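You operate a simulated robot arm through the tools that you are given. There is no shell and no other tool.

You are at the controls of a simulated robot arm. One attempt, no reset.

TASK
Soften the tubes with the purple and silver caps through the silver valve, then shut everything again.
Fine: orange handle up, cap and pin open till both tubes wrinkle; pin, cap and handle end shut. Where these are worked on the way, their far stop is far enough and under half their travel is too little: orange handle.

The check looks at the end state, three seconds after you hand in, the way a careful person would. Anything else that was tipped, shoved, dropped, spilled or broken makes it a failure. A push-on lid holds only when it is set on centred and level and pressed home; a screw cap is set on level and turned clockwise until tight.

THE ROBOT
A 6-joint arm with a two-finger gripper, fixed in place. Base frame: the origin is on the floor under the middle of its stand, x ahead of it, y to its left, z up; the work surface is at about z = 1.035. Units: m, degrees, N and s.
It reaches about 1.572 m from its shoulder. Its first joint turns from -166.0 to 166.0 degrees. Payload 2.45 kg.
The TCP is the grasp point between the finger pads, 0.02 m short of the fingertips. In the tool frame z runs along the fingers and y along their closing line. The gripper opens to 0.14 m; its body begins 0.168 m behind the TCP.
Orientation is that of the tool frame in the base frame, as a unit quaternion [w, x, y, z]. With the fingers straight down and closing along the base's y, the tool's x points along the base's -x, its y along +y and its z along -z.

THE INTERFACE
- The arm moves only by the tool arm_command. Its argument "increments" is a list of rows, each an object (a shift or turn left out is 0, a gripper value left out holds the last) with "angular": the turn, a rotation vector about the tool's x, y, z in degrees, a list of three; "delta_pos": the shift along the tool's x, y, z in m, a list of three; "hand": the finger opening in m, from 0 to 0.14. In form: [{"angular": [ax, ay, az], "delta_pos": [dx, dy, dz], "hand": hand}, ...]. A call has 1 to 20 rows; each row shifts and turns the commanded pose from where the row before left it, along the tool's axes as they then stand. A row lasts 0.2 s, in which the tool goes at most 0.05 m and 8.6 degrees; a call with a longer step from one row to the next is refused whole, and so is a gripper value outside its range. Where a pose cannot be reached the arm comes as near as it can. A force on the tool above 90 N (or 10 N above the force at the start of the call, whichever is more), or a blocked arm, ends the call early, and 0.2 s more pass. Each finger travels about 0.045 m/s and halts on what it meets, pressing with about 37 N; the grip force reading is that of the motor and also rises with nothing between the fingers. The clock runs only during rows and for 0.2 s after the last one: add rows that do not move to give the fingers time. The reply holds the time, the measured pose of the TCP, the force on the tool along the base axes, the opening and the grip force, in the units named above and with some noise, with the torque about the TCP (base axes, N m) and any sound that the robot's microphone picked up.
- Cameras (640 x 400 px; columns grow to the right, rows downward): "scene" is fixed at [0.2196, 0.5, 1.6147]; the picture's right is [-0.29, -0.96, 0.00], its down [-0.50, 0.15, -0.85] and it looks along [0.82, -0.25, -0.52] (base axes); focal length 355 px, centre (320, 200). "wrist" rides on the gripper at [0.078, 0.011, -0.209] in the tool frame; the picture's right is [-0.14, 0.99, 0.00], its down [-0.92, -0.13, -0.37] and it looks along [-0.37, -0.05, 0.93] (tool axes); focal length 280 px, centre (320, 200). There is no depth. A picture from a camera that has moved, and an enlarged one, comes with that camera's place and axes in the base frame and with its lens.
- get_image(camera): a new picture of that camera. No time passes.
- enlarge(camera, box): a new picture of the part [left, top, right, bottom] of that camera's present view, enlarged. No time passes.
- hand_in(): hands the job in; it is judged then, once.

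Places have to be worked out from the pictures, the camera data and where the tool is seen. Open the gripper and draw the arm clear of the work before you hand the job in, unless the task says otherwise.

The tools are called after "Call:" as a command line: name --argument value ..., lists and objects as JSON in quotes. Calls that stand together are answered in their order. arm_command: Moves the arm, as the interface text tells. Its arguments: {"type":"object","properties":{"increments":{"type":"array"}},"required":["increments"]} The other tools are called the same way: get_image (camera) takes a picture; enlarge (camera, box) takes an enlarged picture of a part of a camera's view; hand_in () hands the job in.

At the start:

```text
time_s: 0.0
eef_pos: [0.6432, 0.2555, 1.3341]
tcp_rot: [0.001, 0.001, 1.0, 0.0]
contact_force: [-0.5, -0.1, -0.3]
torque: [0.0, -0.03, 0.0]
width: 0.1399
finger_force: 0.0
```

scene: 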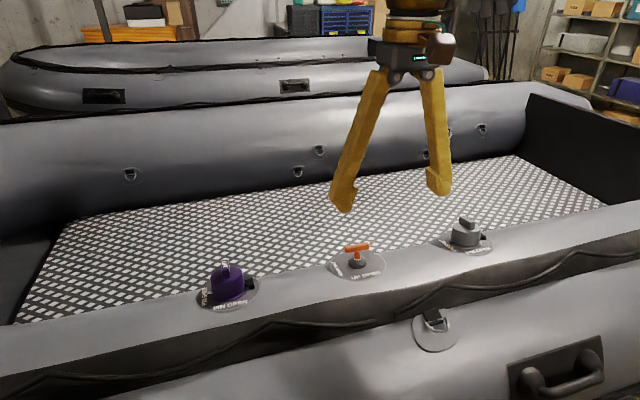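
wrist: 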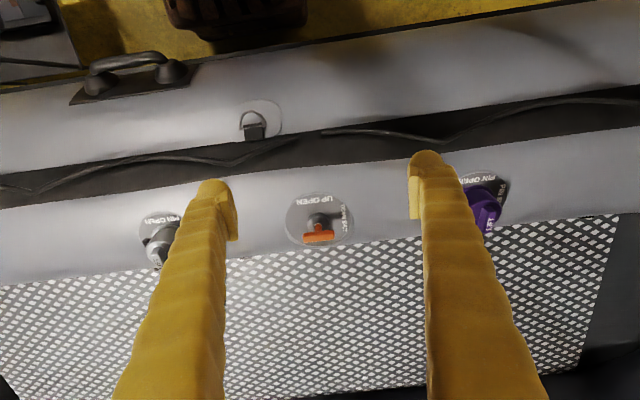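

I start by looking closely at the three valves (purple, orange handle, silver) to read their labels.

Call:
enlarge --camera "scene" --box '[180, 240, 290, 320]'

Call:
enlarge --camera "scene" --box '[310, 220, 410, 290]'

Call:
enlarge --camera "scene" --box '[420, 200, 520, 270]'

Call:
enlarge --camera "wrist" --box '[120, 170, 360, 290]'

Call:
enlarge --camera "wrist" --box '[400, 150, 540, 250]'

```text
5.00 times, centred on (235, 280) of scene
camera zoom: at [0.2196, 0.5, 1.6147], right [-0.29, -0.96, 0.0], down [-0.5, 0.15, -0.85], along [0.82, -0.25, -0.52], focal length 1775 px, centre (745, -200)
```

zoom: 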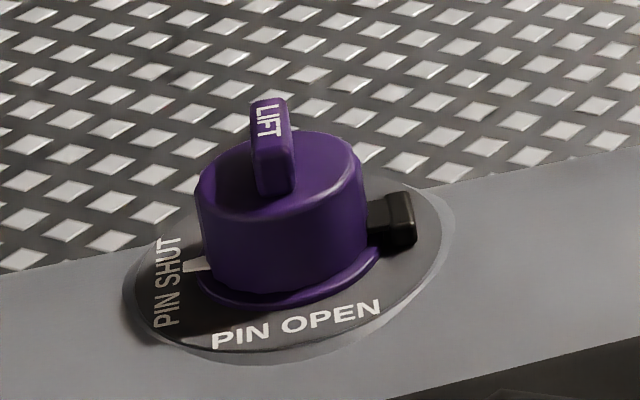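

```text
5.71 times, centred on (360, 255) of scene
camera zoom: at [0.2196, 0.5, 1.6147], right [-0.29, -0.96, 0.0], down [-0.5, 0.15, -0.85], along [0.82, -0.25, -0.52], focal length 2028 px, centre (91, -114)
```

zoom: 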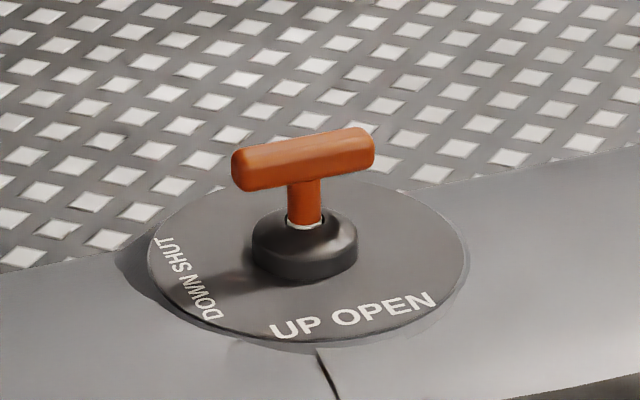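

```text
5.71 times, centred on (470, 235) of scene
camera zoom: at [0.2196, 0.5, 1.6147], right [-0.29, -0.96, 0.0], down [-0.5, 0.15, -0.85], along [0.82, -0.25, -0.52], focal length 2028 px, centre (-537, 0)
```

zoom: 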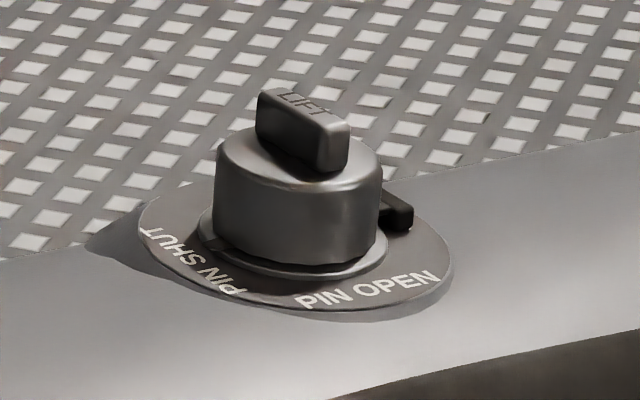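

```text
2.67 times, centred on (240, 230) of wrist
camera zoom: at [0.5647, 0.2668, 1.5421], right [0.14, 0.99, 0.0], down [0.92, -0.13, 0.37], along [0.37, -0.05, -0.93], focal length 748 px, centre (533, 120)
```

zoom: 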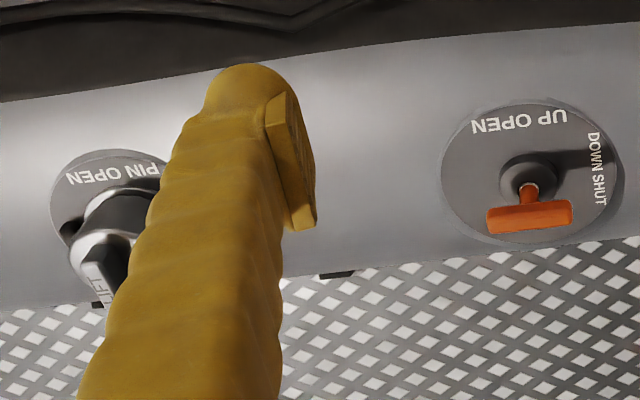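

```text
4.00 times, centred on (470, 200) of wrist
camera zoom: at [0.5647, 0.2668, 1.5421], right [0.14, 0.99, 0.0], down [0.92, -0.13, 0.37], along [0.37, -0.05, -0.93], focal length 1122 px, centre (-280, 200)
```

zoom: 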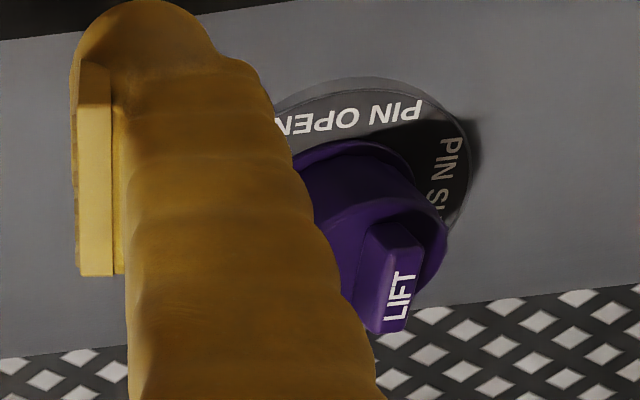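

The orange T-handle looks to be near (0.807, 0.232, 1.10), the silver cap near (0.80, -0.06, 1.07) and the purple cap near (0.79, 0.53). I'll first move the wrist camera closer to the orange handle for a good look.

Call:
arm_command --increments '[{"delta_pos": [-0.029, -0.008, 0.031]}, {"delta_pos": [-0.029, -0.008, 0.031]}, {"delta_pos": [-0.029, -0.008, 0.031]}, {"delta_pos": [0, 0, 0]}]'

Call:
get_image --camera "wrist"

Call:
get_image --camera "scene"

```text
time_s: 1.0
eef_pos: [0.7299, 0.231, 1.2405]
tcp_rot: [0.0, 0.0, 1.0, 0.0]
contact_force: [-1.2, 0.2, 0.1]
torque: [-0.01, 0.02, -0.03]
width: 0.1397
finger_force: 0.1
```

```text
taken
camera wrist: at [0.6519, 0.2418, 1.45], right [0.14, 0.99, 0.0], down [0.92, -0.13, 0.37], along [0.36, -0.05, -0.93], focal length 280 px, centre (320, 200)
```

wrist: 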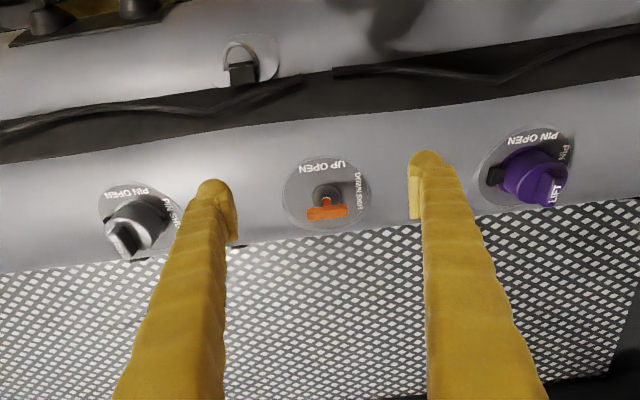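

```text
taken
```

scene: 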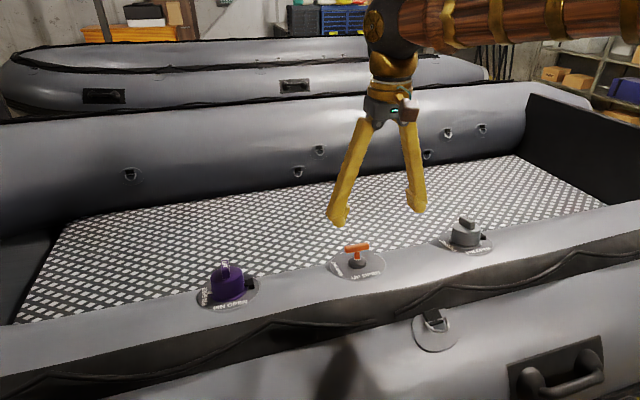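

Call:
enlarge --camera "wrist" --box '[270, 145, 390, 235]'

Call:
enlarge --camera "wrist" --box '[90, 170, 210, 270]'

Call:
enlarge --camera "wrist" --box '[470, 120, 590, 220]'

```text
4.44 times, centred on (330, 190) of wrist
camera zoom: at [0.6519, 0.2418, 1.45], right [0.14, 0.99, 0.0], down [0.92, -0.13, 0.37], along [0.36, -0.05, -0.93], focal length 1246 px, centre (276, 244)
```

zoom: 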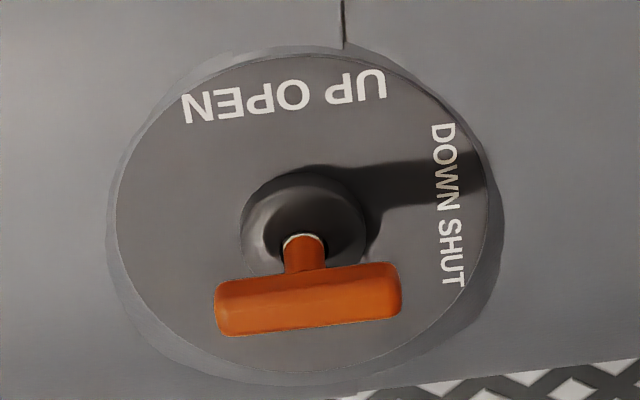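

```text
4.00 times, centred on (150, 220) of wrist
camera zoom: at [0.6519, 0.2418, 1.45], right [0.14, 0.99, 0.0], down [0.92, -0.13, 0.37], along [0.36, -0.05, -0.93], focal length 1122 px, centre (1000, 120)
```

zoom: 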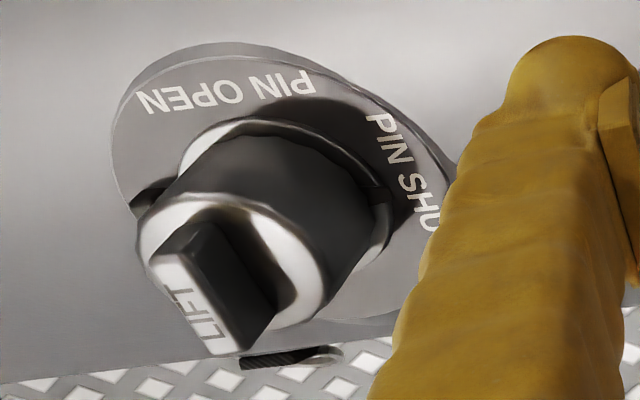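

```text
4.00 times, centred on (530, 170) of wrist
camera zoom: at [0.6519, 0.2418, 1.45], right [0.14, 0.99, 0.0], down [0.92, -0.13, 0.37], along [0.36, -0.05, -0.93], focal length 1122 px, centre (-520, 320)
```

zoom: 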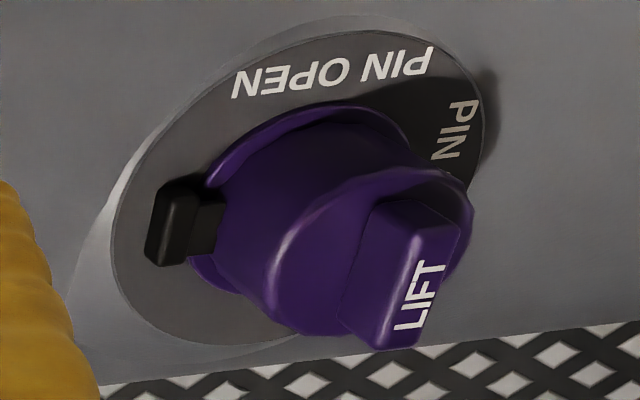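

The handle's bar lies along base y at about (0.817, 0.229, 1.083), on a plate that leans 10–20° toward +x. I'll turn the gripper 90° so it can take the bar across its thickness, staying high, and look from the -y side.

Call:
arm_command --increments '[{"delta_pos": [-0.03, -0.02, 0]}, {"delta_pos": [-0.03, -0.02, 0]}, {"delta_pos": [-0.025, -0.02, 0]}, {"angular": [0, 0, -8.18]}, {"angular": [0, 0, -8.18]}, {"angular": [0, 0, -8.18]}, {"angular": [0, 0, -8.18]}, {"angular": [0, 0, -8.18]}, {"angular": [0, 0, -8.18]}, {"angular": [0, 0, -8.18]}, {"angular": [0, 0, -8.18]}, {"angular": [0, 0, -8.18]}, {"angular": [0, 0, -8.18]}, {"angular": [0, 0, -8.2]}, {"delta_pos": [0, 0, 0]}]'

Call:
get_image --camera "wrist"

Call:
enlarge --camera "wrist" --box '[240, 140, 400, 260]'

```text
time_s: 4.2
eef_pos: [0.8139, 0.1715, 1.2409]
tcp_rot: [0.0, 0.707, -0.707, 0.0]
contact_force: [0.3, 0.0, 0.2]
torque: [-0.01, 0.0, 0.01]
width: 0.14
finger_force: 0.1
```

```text
taken
camera wrist: at [0.8042, 0.0936, 1.4489], right [-0.99, 0.14, 0.0], down [0.13, 0.92, 0.37], along [0.05, 0.37, -0.93], focal length 280 px, centre (320, 200)
```

wrist: 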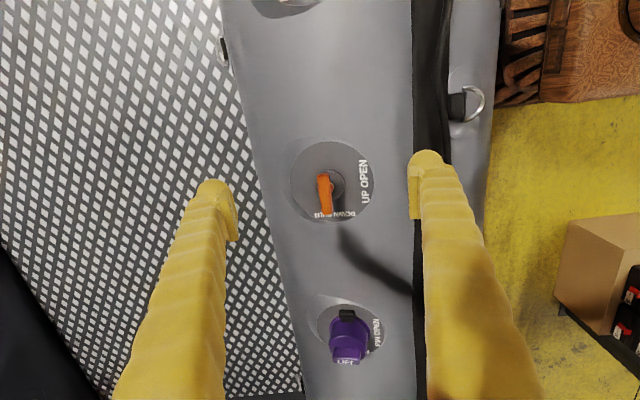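

```text
3.33 times, centred on (320, 200) of wrist
camera zoom: at [0.8042, 0.0936, 1.4489], right [-0.99, 0.14, 0.0], down [0.13, 0.92, 0.37], along [0.05, 0.37, -0.93], focal length 935 px, centre (320, 200)
```

zoom: 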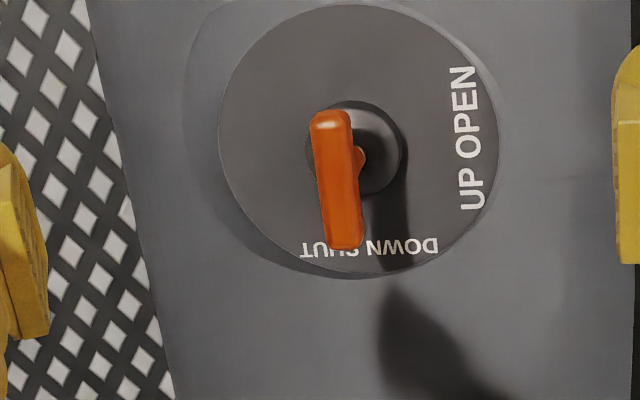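

The third view agrees: bar at about (0.8167, 0.229, 1.083), axis leaning about 14° toward +x. I tilt the tool to match and move to 8 cm above the bar along its axis, narrowing the fingers a bit.

Call:
arm_command --increments '[{"angular": [-7, 0, 0], "hand": 0.1}, {"angular": [-7, 0, 0]}, {"delta_pos": [-0.0192, -0.0136, 0.0227]}, {"delta_pos": [-0.0192, -0.0136, 0.0227]}, {"delta_pos": [-0.0192, -0.0136, 0.0227]}, {"delta_pos": [0, 0, 0]}]'

Call:
get_image --camera "wrist"

Call:
get_image --camera "scene"

Call:
enlarge --camera "scene" --box '[300, 170, 430, 290]'

```text
time_s: 5.6
eef_pos: [0.8383, 0.23, 1.1639]
tcp_rot: [0.086, 0.702, -0.702, -0.086]
contact_force: [-0.1, 0.1, 1.3]
torque: [-0.02, -0.02, -0.01]
width: 0.0998
finger_force: 0.0
```

```text
taken
camera wrist: at [0.8783, 0.1507, 1.3678], right [-0.96, 0.14, 0.24], down [0.21, 0.92, 0.33], along [-0.18, 0.36, -0.91], focal length 280 px, centre (320, 200)
```

wrist: 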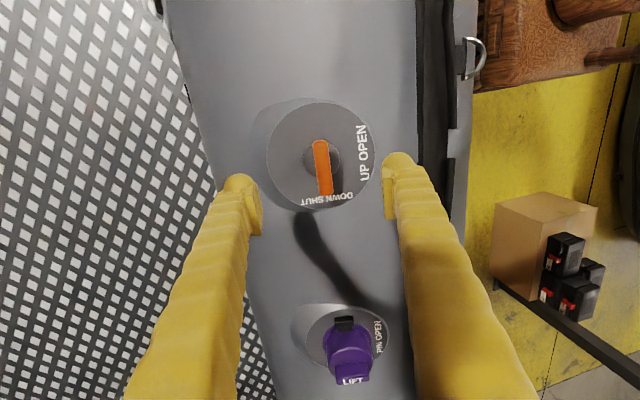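

```text
taken
```

scene: 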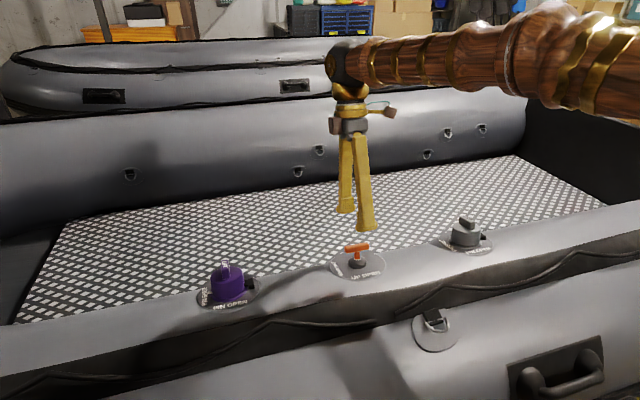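

```text
3.33 times, centred on (365, 230) of scene
camera zoom: at [0.2196, 0.5, 1.6147], right [-0.29, -0.96, 0.0], down [-0.5, 0.15, -0.85], along [0.82, -0.25, -0.52], focal length 1183 px, centre (170, 100)
```

zoom: 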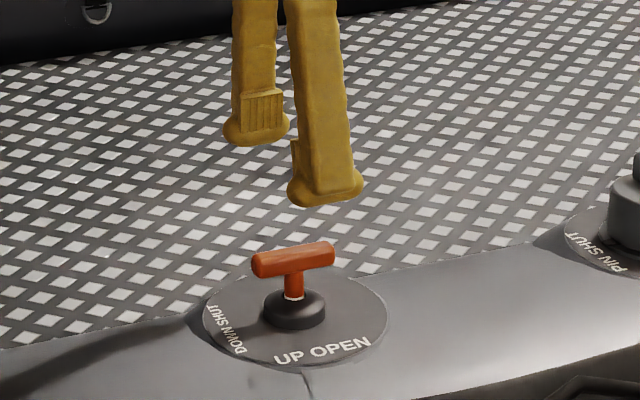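

The tool is above the handle; I'll zoom in to check that the handle lines up with the tool axis.

Call:
enlarge --camera "wrist" --box '[240, 90, 400, 210]'

```text
3.33 times, centred on (320, 150) of wrist
camera zoom: at [0.8783, 0.1507, 1.3678], right [-0.96, 0.14, 0.24], down [0.21, 0.92, 0.33], along [-0.18, 0.36, -0.91], focal length 935 px, centre (320, 367)
```

zoom: 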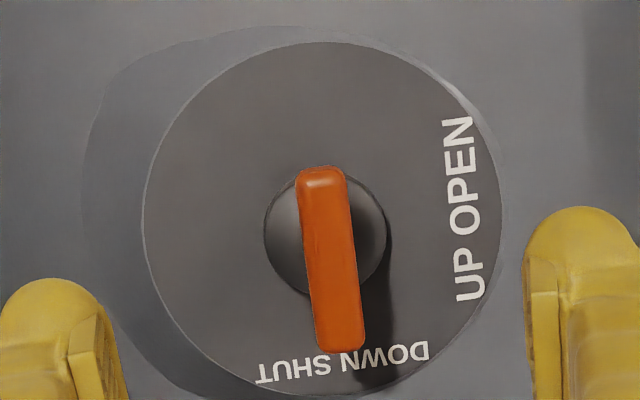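

In this view the bar leans slightly less than 14°: about 10°. I correct the tilt, centre on the bar (0.8155, 0.229, 1.084) and descend so the pads straddle it, still open.

Call:
arm_command --increments '[{"angular": [4, 0, 0], "hand": 0.08}, {"delta_pos": [0.0007, 0.0086, 0]}, {"delta_pos": [0, 0, 0.02]}, {"delta_pos": [0, 0, 0.02]}, {"delta_pos": [0, 0, 0.02]}, {"delta_pos": [0, 0, 0.0186]}, {"delta_pos": [0, 0, 0]}]'

Call:
get_image --camera "wrist"

Call:
enlarge --camera "wrist" --box '[220, 110, 420, 260]'

Call:
enlarge --camera "scene" --box '[300, 170, 430, 290]'

```text
time_s: 7.2
eef_pos: [0.8154, 0.23, 1.0886]
tcp_rot: [-0.062, -0.704, 0.705, 0.061]
contact_force: [-0.1, 1.0, -1.7]
torque: [-0.01, 0.04, 0.04]
width: 0.08
finger_force: 0.0
```

```text
taken
camera wrist: at [0.8421, 0.1516, 1.2956], right [-0.98, 0.14, 0.17], down [0.19, 0.92, 0.34], along [-0.11, 0.37, -0.92], focal length 280 px, centre (320, 200)
```

wrist: 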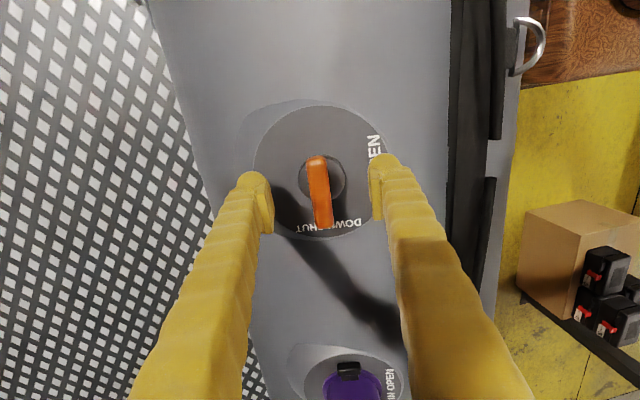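

```text
2.67 times, centred on (320, 185) of wrist
camera zoom: at [0.8421, 0.1516, 1.2956], right [-0.98, 0.14, 0.17], down [0.19, 0.92, 0.34], along [-0.11, 0.37, -0.92], focal length 748 px, centre (320, 240)
```

zoom: 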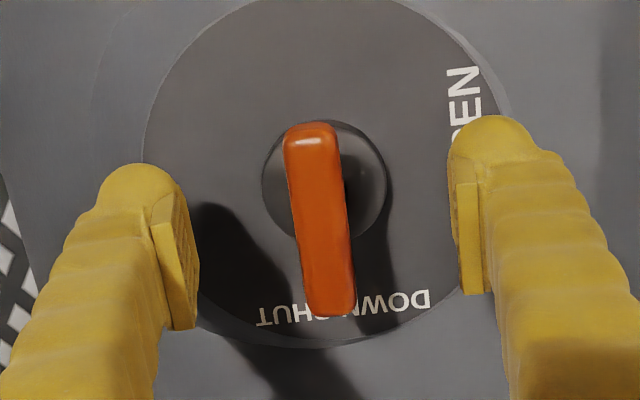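

```text
3.33 times, centred on (365, 230) of scene
camera zoom: at [0.2196, 0.5, 1.6147], right [-0.29, -0.96, 0.0], down [-0.5, 0.15, -0.85], along [0.82, -0.25, -0.52], focal length 1183 px, centre (170, 100)
```

zoom: 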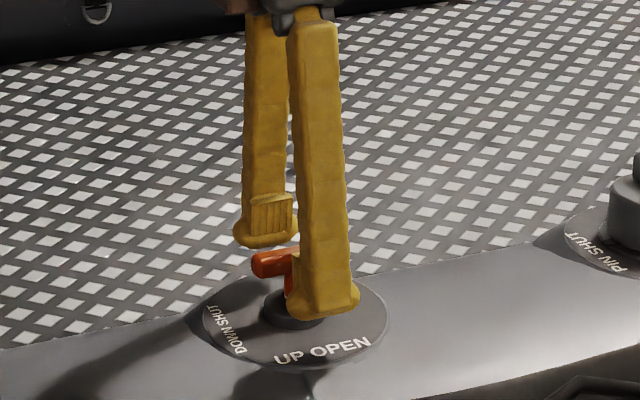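

The bar is centred between the pads within about 1 mm, so I close the gripper on it.

Call:
arm_command --increments '[{"hand": 0.0}, {"hand": 0.0}, {"hand": 0.0}, {"hand": 0.0}, {"hand": 0.0}, {"hand": 0.0}]'

Call:
enlarge --camera "wrist" --box '[220, 110, 420, 260]'

Call:
enlarge --camera "scene" --box '[300, 170, 430, 290]'

```text
time_s: 8.6
eef_pos: [0.8144, 0.2301, 1.0888]
tcp_rot: [0.062, 0.704, -0.704, -0.062]
contact_force: [-19.0, 0.0, 2.3]
torque: [-0.12, 0.18, -0.22]
width: 0.0151
finger_force: 40.9
```

```text
2.67 times, centred on (320, 185) of wrist
camera zoom: at [0.8418, 0.1516, 1.2959], right [-0.98, 0.14, 0.17], down [0.19, 0.92, 0.34], along [-0.11, 0.36, -0.92], focal length 748 px, centre (320, 240)
```

zoom: 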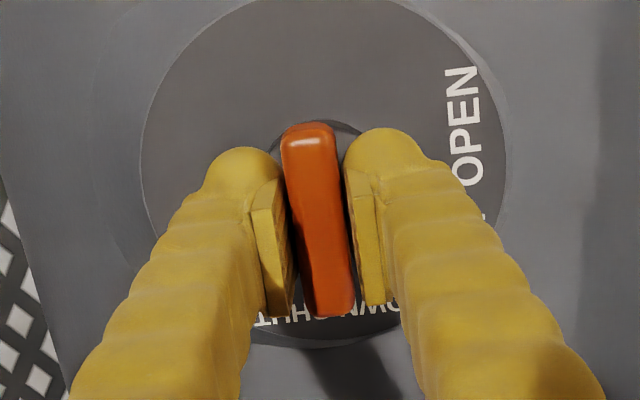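

```text
3.33 times, centred on (365, 230) of scene
camera zoom: at [0.2196, 0.5, 1.6147], right [-0.29, -0.96, 0.0], down [-0.5, 0.15, -0.85], along [0.82, -0.25, -0.52], focal length 1183 px, centre (170, 100)
```

zoom: 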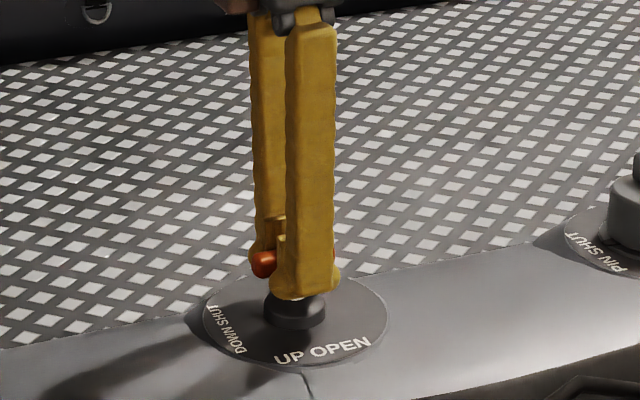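

The bar is held (width 15 mm), with a small sideways preload of -19 N. I relax that by shifting about 1 mm and then pull gently along the handle's axis.

Call:
arm_command --increments '[{"delta_pos": [0, 0.0012, 0]}, {"delta_pos": [0, 0, -0.004]}, {"delta_pos": [0, 0, -0.004]}, {"delta_pos": [0, 0, -0.004]}, {"delta_pos": [0, 0, 0]}]'

Call:
enlarge --camera "scene" --box '[300, 170, 430, 290]'

Call:
enlarge --camera "wrist" --box '[220, 110, 420, 260]'

```text
time_s: 9.8
eef_pos: [0.8175, 0.2293, 1.1001]
tcp_rot: [0.062, 0.705, -0.704, -0.061]
contact_force: [32.3, 18.6, -5.7]
torque: [0.26, -0.29, -0.27]
width: 0.015
finger_force: 41.5
```

```text
3.33 times, centred on (365, 230) of scene
camera zoom: at [0.2196, 0.5, 1.6147], right [-0.29, -0.96, 0.0], down [-0.5, 0.15, -0.85], along [0.82, -0.25, -0.52], focal length 1183 px, centre (170, 100)
```

zoom: 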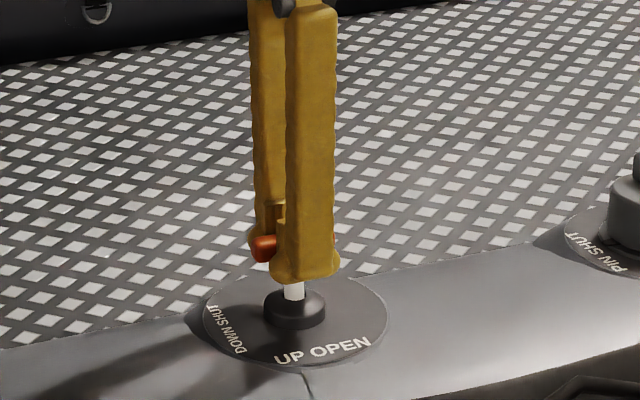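

```text
2.67 times, centred on (320, 185) of wrist
camera zoom: at [0.8434, 0.1514, 1.3078], right [-0.98, 0.14, 0.17], down [0.19, 0.92, 0.34], along [-0.11, 0.37, -0.92], focal length 748 px, centre (320, 240)
```

zoom: 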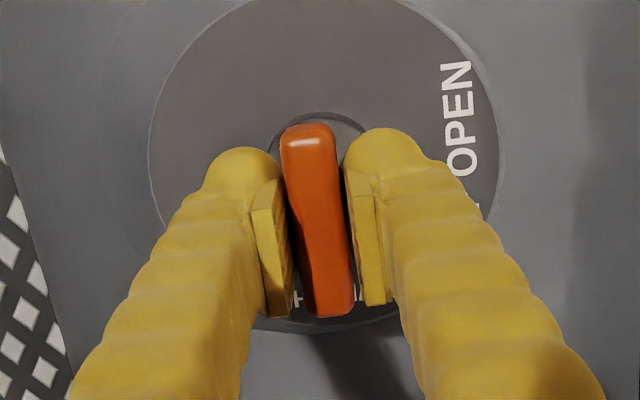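

The handle slides up showing a white stem, with side loads (+32, +19 N) telling me the real axis leans a bit more to +x/+y. I relieve that and keep pulling toward the upper stop.

Call:
arm_command --increments '[{"delta_pos": [-0.001, -0.0017, 0]}, {"delta_pos": [-0.0003, -0.0004, -0.004]}, {"delta_pos": [-0.0003, -0.0004, -0.004]}, {"delta_pos": [0, 0, 0]}]'

Call:
enlarge --camera "scene" --box '[300, 170, 430, 290]'

```text
time_s: 10.8
eef_pos: [0.8207, 0.2304, 1.109]
tcp_rot: [-0.062, -0.704, 0.704, 0.062]
contact_force: [-11.3, -3.7, 0.8]
torque: [-0.25, 0.15, -0.1]
width: 0.0151
finger_force: 41.1
```

```text
3.33 times, centred on (365, 230) of scene
camera zoom: at [0.2196, 0.5, 1.6147], right [-0.29, -0.96, 0.0], down [-0.5, 0.15, -0.85], along [0.82, -0.25, -0.52], focal length 1183 px, centre (170, 100)
```

zoom: 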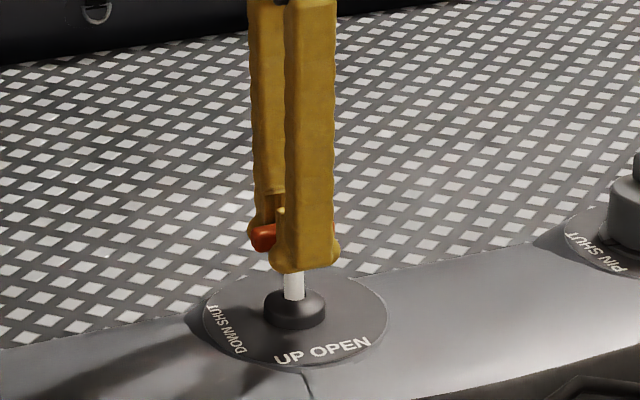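

It has risen about 20 mm with very little resistance; the axis leans about 15–17°. I continue pulling to find the upper stop.

Call:
arm_command --increments '[{"delta_pos": [0, 0.0004, -0.004]}, {"delta_pos": [0, -0.0004, -0.004]}, {"delta_pos": [0, -0.0004, -0.004]}, {"delta_pos": [0, 0, 0]}]'

Call:
enlarge --camera "scene" --box '[300, 170, 430, 290]'

```text
time_s: 11.8
eef_pos: [0.8213, 0.231, 1.1188]
tcp_rot: [-0.063, -0.703, 0.705, 0.063]
contact_force: [-35.2, -5.4, -30.3]
torque: [-0.08, 0.24, -0.13]
width: 0.0154
finger_force: 41.4
```

```text
3.33 times, centred on (365, 230) of scene
camera zoom: at [0.2196, 0.5, 1.6147], right [-0.29, -0.96, 0.0], down [-0.5, 0.15, -0.85], along [0.82, -0.25, -0.52], focal length 1183 px, centre (170, 100)
```

zoom: 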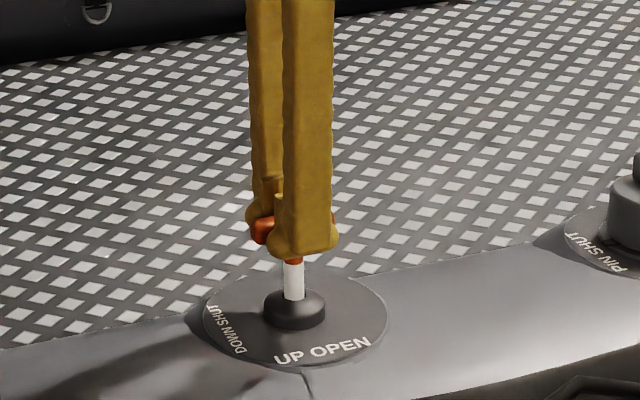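

Force along the axis has jumped to about -45 N and the fingers just began to slip up the bar: the upper stop is reached. I relax the preload, open the fingers and back off along the axis.

Call:
arm_command --increments '[{"delta_pos": [0, 0.0015, 0.002]}, {"delta_pos": [0, 0, 0]}, {"hand": 0.08}, {"hand": 0.08}, {"hand": 0.08}, {"hand": 0.08}, {"hand": 0.08}, {"delta_pos": [0, 0, -0.03]}, {"delta_pos": [0, 0, -0.03]}, {"delta_pos": [0, 0, -0.03]}, {"delta_pos": [0, 0, 0]}]'

Call:
get_image --camera "scene"

Call:
enlarge --camera "scene" --box '[300, 170, 430, 290]'

Call:
get_image --camera "wrist"

```text
time_s: 14.2
eef_pos: [0.8368, 0.2295, 1.2088]
tcp_rot: [0.062, 0.704, -0.704, -0.062]
contact_force: [0.9, -0.1, -0.2]
torque: [0.02, 0.01, 0.0]
width: 0.08
finger_force: 0.1
```

```text
taken
```

scene: 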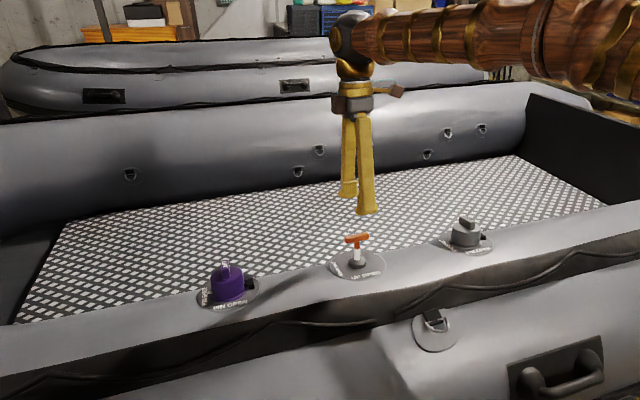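

```text
3.33 times, centred on (365, 230) of scene
camera zoom: at [0.2196, 0.5, 1.6147], right [-0.29, -0.96, 0.0], down [-0.5, 0.15, -0.85], along [0.82, -0.25, -0.52], focal length 1183 px, centre (170, 100)
```

zoom: 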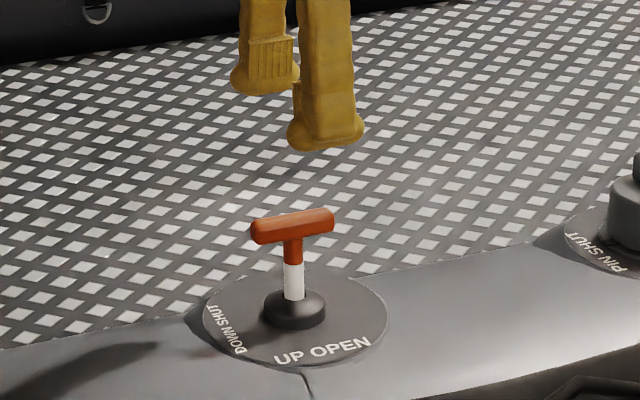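

```text
taken
camera wrist: at [0.863, 0.1499, 1.4152], right [-0.98, 0.14, 0.17], down [0.19, 0.92, 0.34], along [-0.11, 0.36, -0.92], focal length 280 px, centre (320, 200)
```

wrist: 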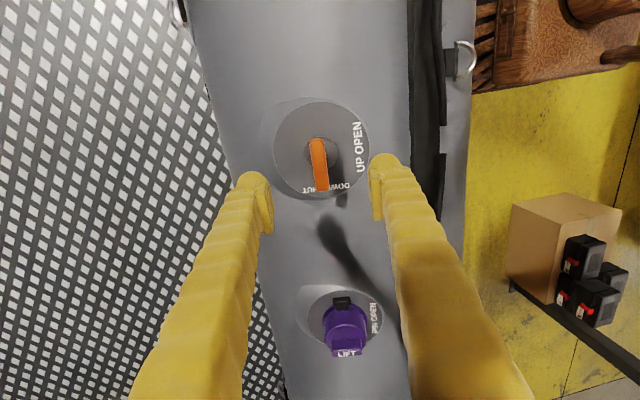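

The handle stays up with a long white stem showing (about 26 mm of travel), so the crossover is open. Next I move over to the silver valve near (0.80, -0.06) and turn the gripper to match its fin, staying high.

Call:
arm_command --increments '[{"delta_pos": [0.04136, 0.0017, -0.0041]}, {"delta_pos": [0.04136, 0.0017, -0.0041]}, {"delta_pos": [0.04136, 0.0017, -0.0041]}, {"delta_pos": [0.04136, 0.0017, -0.0041]}, {"delta_pos": [0.04136, 0.0017, -0.0041]}, {"delta_pos": [0.04136, 0.0017, -0.0041]}, {"delta_pos": [0.04136, 0.0017, -0.0041]}, {"angular": [0, 0, 8.125]}, {"angular": [0, 0, 8.125]}, {"angular": [0, 0, 8.125]}, {"angular": [0, 0, 8.125]}, {"angular": [0, 0, 8.125]}, {"angular": [0, 0, 8.125]}, {"angular": [0, 0, 8.125]}, {"angular": [0, 0, 8.125]}, {"delta_pos": [0, 0, 0]}]'

Call:
get_image --camera "wrist"

Call:
get_image --camera "scene"

```text
time_s: 17.6
eef_pos: [0.8287, -0.0595, 1.2372]
tcp_rot: [-0.085, -0.215, 0.973, 0.019]
contact_force: [-0.1, -0.1, 0.3]
torque: [-0.01, -0.02, 0.02]
width: 0.08
finger_force: 0.2
```

```text
taken
camera wrist: at [0.792, -0.0827, 1.4559], right [-0.29, 0.96, 0.05], down [0.94, 0.27, 0.21], along [0.19, 0.11, -0.98], focal length 280 px, centre (320, 200)
```

wrist: 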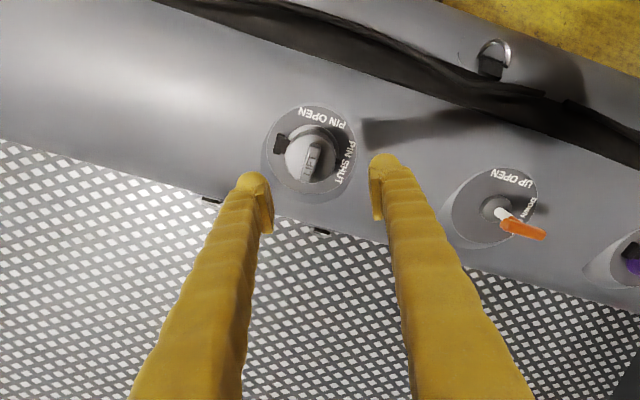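

```text
taken
```

scene: 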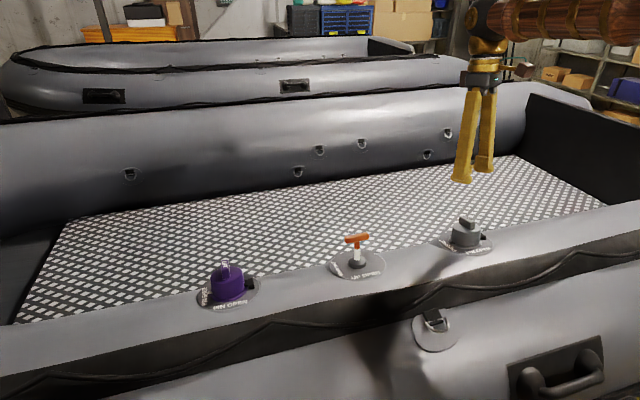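

Call:
enlarge --camera "wrist" --box '[250, 90, 370, 210]'

Call:
enlarge --camera "scene" --box '[430, 205, 510, 265]'

```text
3.33 times, centred on (310, 150) of wrist
camera zoom: at [0.792, -0.0827, 1.4559], right [-0.29, 0.96, 0.05], down [0.94, 0.27, 0.21], along [0.19, 0.11, -0.98], focal length 935 px, centre (353, 367)
```

zoom: 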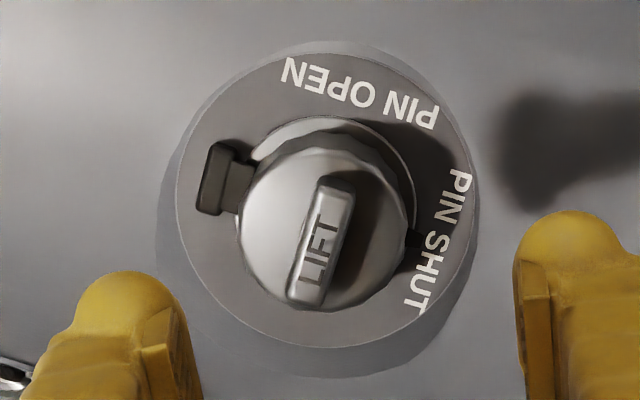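

```text
6.67 times, centred on (470, 235) of scene
camera zoom: at [0.2196, 0.5, 1.6147], right [-0.29, -0.96, 0.0], down [-0.5, 0.15, -0.85], along [0.82, -0.25, -0.52], focal length 2366 px, centre (-680, -33)
```

zoom: 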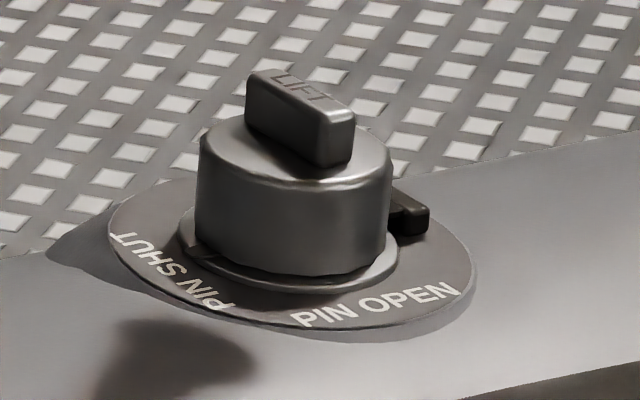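

Triangulated: silver fin top centre is about (0.8177, -0.070, 1.105), fin along base x, about 12 mm thick, with the black hinge/tether block on the -y side. I rotate to close along y, tilt to 12°, and stop 5 cm above the fin for an alignment check.

Call:
arm_command --increments '[{"angular": [0, 0, 8.33]}, {"angular": [0, 0, 8.33]}, {"angular": [0, 0, 8.34]}, {"angular": [0, 2, 0], "hand": 0.06}, {"delta_pos": [-0.0055, -0.0035, 0.027]}, {"delta_pos": [-0.0055, -0.0035, 0.027]}, {"delta_pos": [-0.0055, -0.0035, 0.027]}, {"delta_pos": [0, 0, 0]}]'

Call:
get_image --camera "wrist"

Call:
enlarge --camera "wrist" --box '[240, 110, 400, 230]'

Call:
enlarge --camera "scene" --box '[420, 165, 530, 265]'

```text
time_s: 19.4
eef_pos: [0.8305, -0.0686, 1.1539]
tcp_rot: [-0.105, -0.001, 0.995, 0.001]
contact_force: [-0.2, -0.1, -0.2]
torque: [-0.02, 0.02, 0.01]
width: 0.06
finger_force: 0.1
```

```text
taken
camera wrist: at [0.7976, -0.0589, 1.3737], right [0.13, 0.99, -0.03], down [0.98, -0.13, 0.17], along [0.16, -0.05, -0.99], focal length 280 px, centre (320, 200)
```

wrist: 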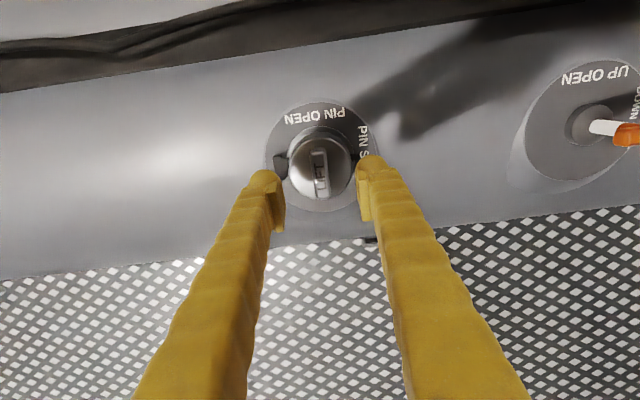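

```text
3.33 times, centred on (320, 170) of wrist
camera zoom: at [0.7976, -0.0589, 1.3737], right [0.13, 0.99, -0.03], down [0.98, -0.13, 0.17], along [0.16, -0.05, -0.99], focal length 935 px, centre (320, 300)
```

zoom: 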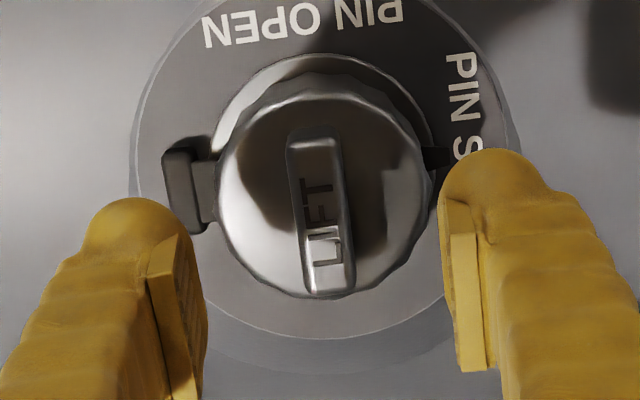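

```text
4.00 times, centred on (475, 215) of scene
camera zoom: at [0.2196, 0.5, 1.6147], right [-0.29, -0.96, 0.0], down [-0.5, 0.15, -0.85], along [0.82, -0.25, -0.52], focal length 1420 px, centre (-300, 140)
```

zoom: 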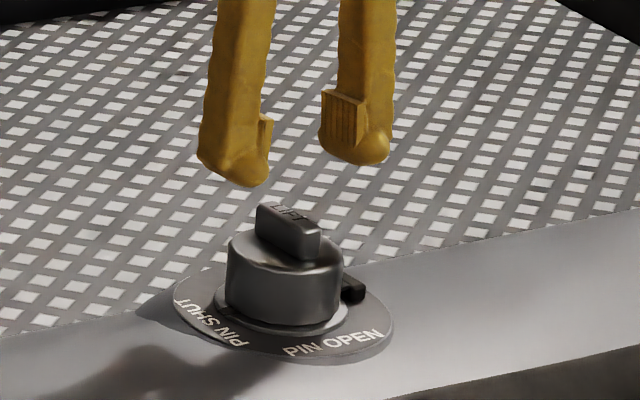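

The fin is aligned within 2° and centred between the fingers; fin top centre refined to (0.8173, -0.069, 1.105). I descend so the pad tips are alongside the fin, just above the cap face.

Call:
arm_command --increments '[{"delta_pos": [0.0027, -0.0004, 0.015]}, {"delta_pos": [0, 0, 0.015]}, {"delta_pos": [0, 0, 0.011]}, {"delta_pos": [0, 0, 0.006]}, {"delta_pos": [0, 0, 0]}]'

Call:
enlarge --camera "wrist" --box '[240, 110, 400, 230]'

Call:
enlarge --camera "scene" --box '[430, 190, 520, 265]'

```text
time_s: 20.6
eef_pos: [0.8153, -0.0696, 1.1088]
tcp_rot: [-0.104, 0.001, 0.995, 0.0]
contact_force: [-0.4, -0.1, -0.5]
torque: [0.02, 0.02, 0.02]
width: 0.0603
finger_force: 0.1
```

```text
3.33 times, centred on (320, 170) of wrist
camera zoom: at [0.7845, -0.0593, 1.3288], right [0.13, 0.99, -0.03], down [0.98, -0.13, 0.17], along [0.16, -0.05, -0.99], focal length 935 px, centre (320, 300)
```

zoom: 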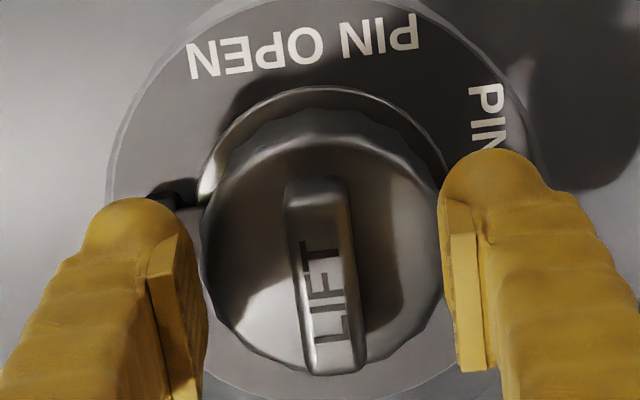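

```text
5.33 times, centred on (475, 228) of scene
camera zoom: at [0.2196, 0.5, 1.6147], right [-0.29, -0.96, 0.0], down [-0.5, 0.15, -0.85], along [0.82, -0.25, -0.52], focal length 1893 px, centre (-507, 53)
```

zoom: 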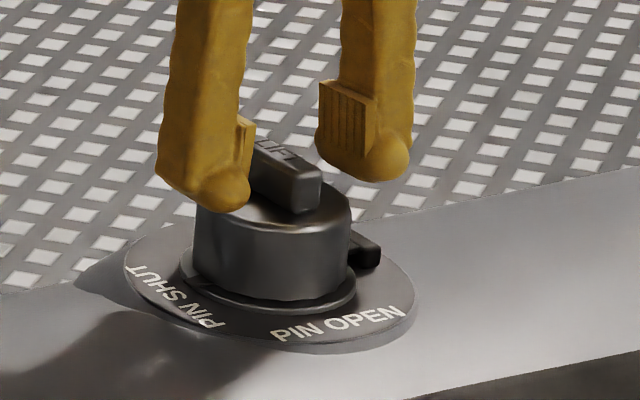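

Fin top is right at the TCP, about 1 mm toward +y. I nudge and close on the fin.

Call:
arm_command --increments '[{"delta_pos": [0, 0.0012, 0.001]}, {"hand": 0.0}, {"hand": 0.0}, {"hand": 0.0}, {"hand": 0.0}, {"hand": 0.0}]'

Call:
enlarge --camera "wrist" --box '[240, 110, 400, 230]'

Call:
enlarge --camera "scene" --box '[430, 190, 520, 265]'

```text
time_s: 22.0
eef_pos: [0.8177, -0.0677, 1.1083]
tcp_rot: [-0.105, 0.0, 0.995, 0.0]
contact_force: [0.3, 0.7, -0.1]
torque: [-0.03, 0.01, -0.26]
width: 0.0151
finger_force: 40.4
```

```text
3.33 times, centred on (320, 170) of wrist
camera zoom: at [0.7846, -0.0583, 1.3281], right [0.13, 0.99, -0.03], down [0.98, -0.13, 0.17], along [0.16, -0.05, -0.99], focal length 935 px, centre (320, 300)
```

zoom: 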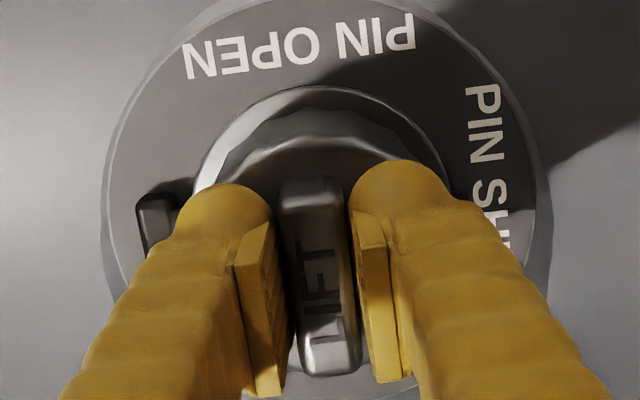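

```text
5.33 times, centred on (475, 228) of scene
camera zoom: at [0.2196, 0.5, 1.6147], right [-0.29, -0.96, 0.0], down [-0.5, 0.15, -0.85], along [0.82, -0.25, -0.52], focal length 1893 px, centre (-507, 53)
```

zoom: 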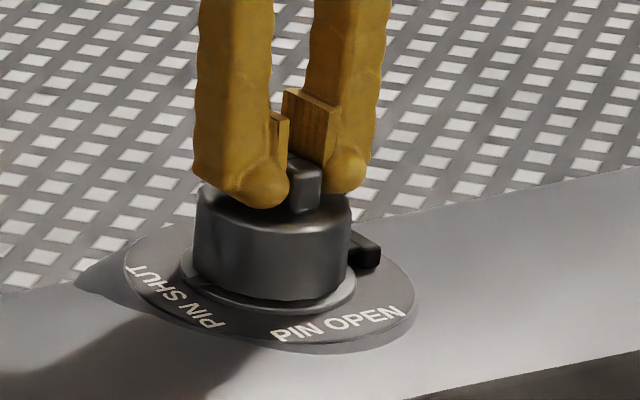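

The fin is held with hardly any side load. I lift gently a few millimetres to feel whether the cap comes straight off or swings on the black hinge block.

Call:
arm_command --increments '[{"delta_pos": [0, 0, -0.0015]}, {"delta_pos": [0, 0, -0.0015]}, {"delta_pos": [0, 0, 0]}]'

Call:
enlarge --camera "scene" --box '[430, 190, 520, 265]'

Call:
enlarge --camera "wrist" --box '[240, 110, 400, 230]'

```text
time_s: 22.8
eef_pos: [0.8167, -0.0698, 1.1094]
tcp_rot: [-0.106, -0.001, 0.994, 0.0]
contact_force: [-3.7, -25.0, -31.2]
torque: [-0.08, 0.13, -0.17]
width: 0.0149
finger_force: 41.4
```

```text
5.33 times, centred on (475, 228) of scene
camera zoom: at [0.2196, 0.5, 1.6147], right [-0.29, -0.96, 0.0], down [-0.5, 0.15, -0.85], along [0.82, -0.25, -0.52], focal length 1893 px, centre (-507, 53)
```

zoom: 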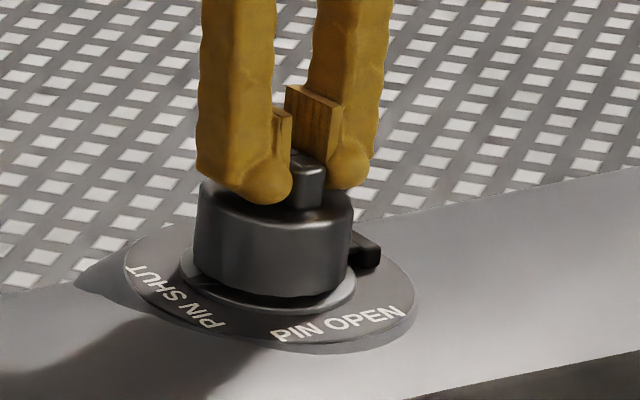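

```text
3.33 times, centred on (320, 170) of wrist
camera zoom: at [0.7854, -0.0595, 1.3298], right [0.13, 0.99, -0.03], down [0.98, -0.13, 0.17], along [0.16, -0.05, -0.99], focal length 935 px, centre (320, 300)
```

zoom: 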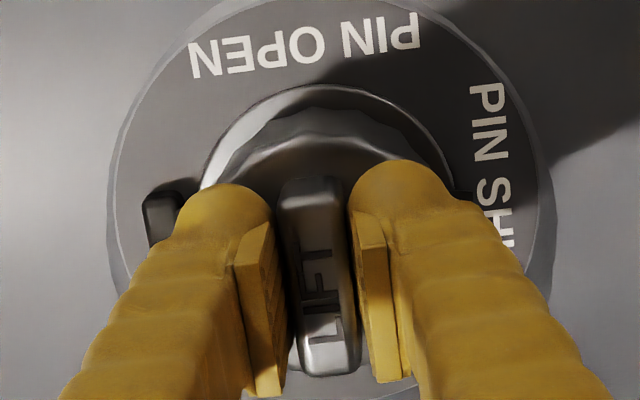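

The response (moves up and toward -y, side force -25 N) says the cap swings on the hinge at the -y side, axis along x near y=-0.114, about 14 mm above the plate. I'll follow that arc by turning the tool about the hinge while shifting, 18° to begin with.

Call:
arm_command --increments '[{"delta_pos": [0, -0.0015, 0]}, {"angular": [-6, 0, 0], "delta_pos": [0, -0.006, -0.0045]}, {"angular": [-6, 0, 0], "delta_pos": [0, -0.006, -0.0045]}, {"angular": [-6, 0, 0], "delta_pos": [0, -0.006, -0.0045]}, {"delta_pos": [0, 0, 0]}]'

Call:
enlarge --camera "scene" --box '[430, 180, 530, 265]'

Call:
get_image --camera "wrist"

```text
time_s: 24.0
eef_pos: [0.8192, -0.0894, 1.1219]
tcp_rot: [-0.104, 0.016, 0.982, 0.156]
contact_force: [-15.9, -20.1, -45.5]
torque: [-0.17, 0.16, 0.06]
width: 0.0152
finger_force: 41.4
```

```text
4.71 times, centred on (480, 222) of scene
camera zoom: at [0.2196, 0.5, 1.6147], right [-0.29, -0.96, 0.0], down [-0.5, 0.15, -0.85], along [0.82, -0.25, -0.52], focal length 1670 px, centre (-433, 94)
```

zoom: 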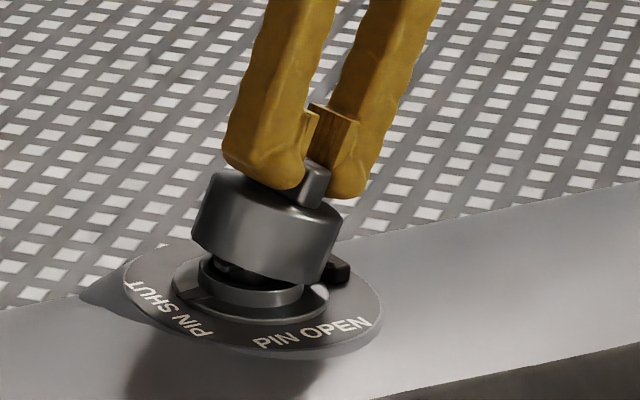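

```text
taken
camera wrist: at [0.7861, -0.1445, 1.3345], right [0.2, 0.94, 0.27], down [0.97, -0.24, 0.11], along [0.17, 0.24, -0.96], focal length 280 px, centre (320, 200)
```

wrist: 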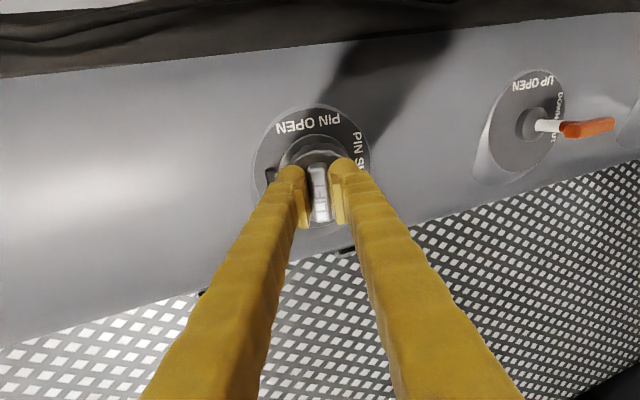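

The cap swings cleanly on its hinge, and a ring with something inside is becoming visible. The force is mostly a radial pull (about 49 N outward), so I ease inward slightly while continuing the arc.

Call:
arm_command --increments '[{"delta_pos": [0, 0, 0.0015]}, {"angular": [-6, 0, 0], "delta_pos": [0, -0.0062, -0.004]}, {"angular": [-6, 0, 0], "delta_pos": [0, -0.0062, -0.004]}, {"delta_pos": [0, 0, 0]}]'

Call:
enlarge --camera "scene" --box '[430, 180, 530, 265]'

```text
time_s: 25.0
eef_pos: [0.8199, -0.1031, 1.1242]
tcp_rot: [-0.1, 0.027, 0.96, 0.259]
contact_force: [5.0, -4.4, -8.6]
torque: [-0.21, -0.04, 0.0]
width: 0.0149
finger_force: 41.2
```

```text
4.71 times, centred on (480, 222) of scene
camera zoom: at [0.2196, 0.5, 1.6147], right [-0.29, -0.96, 0.0], down [-0.5, 0.15, -0.85], along [0.82, -0.25, -0.52], focal length 1670 px, centre (-433, 94)
```

zoom: 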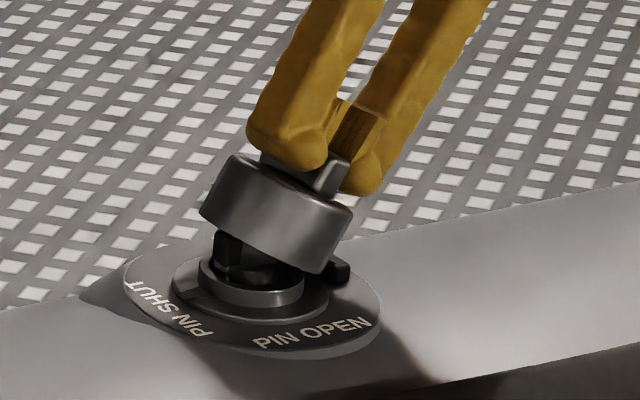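

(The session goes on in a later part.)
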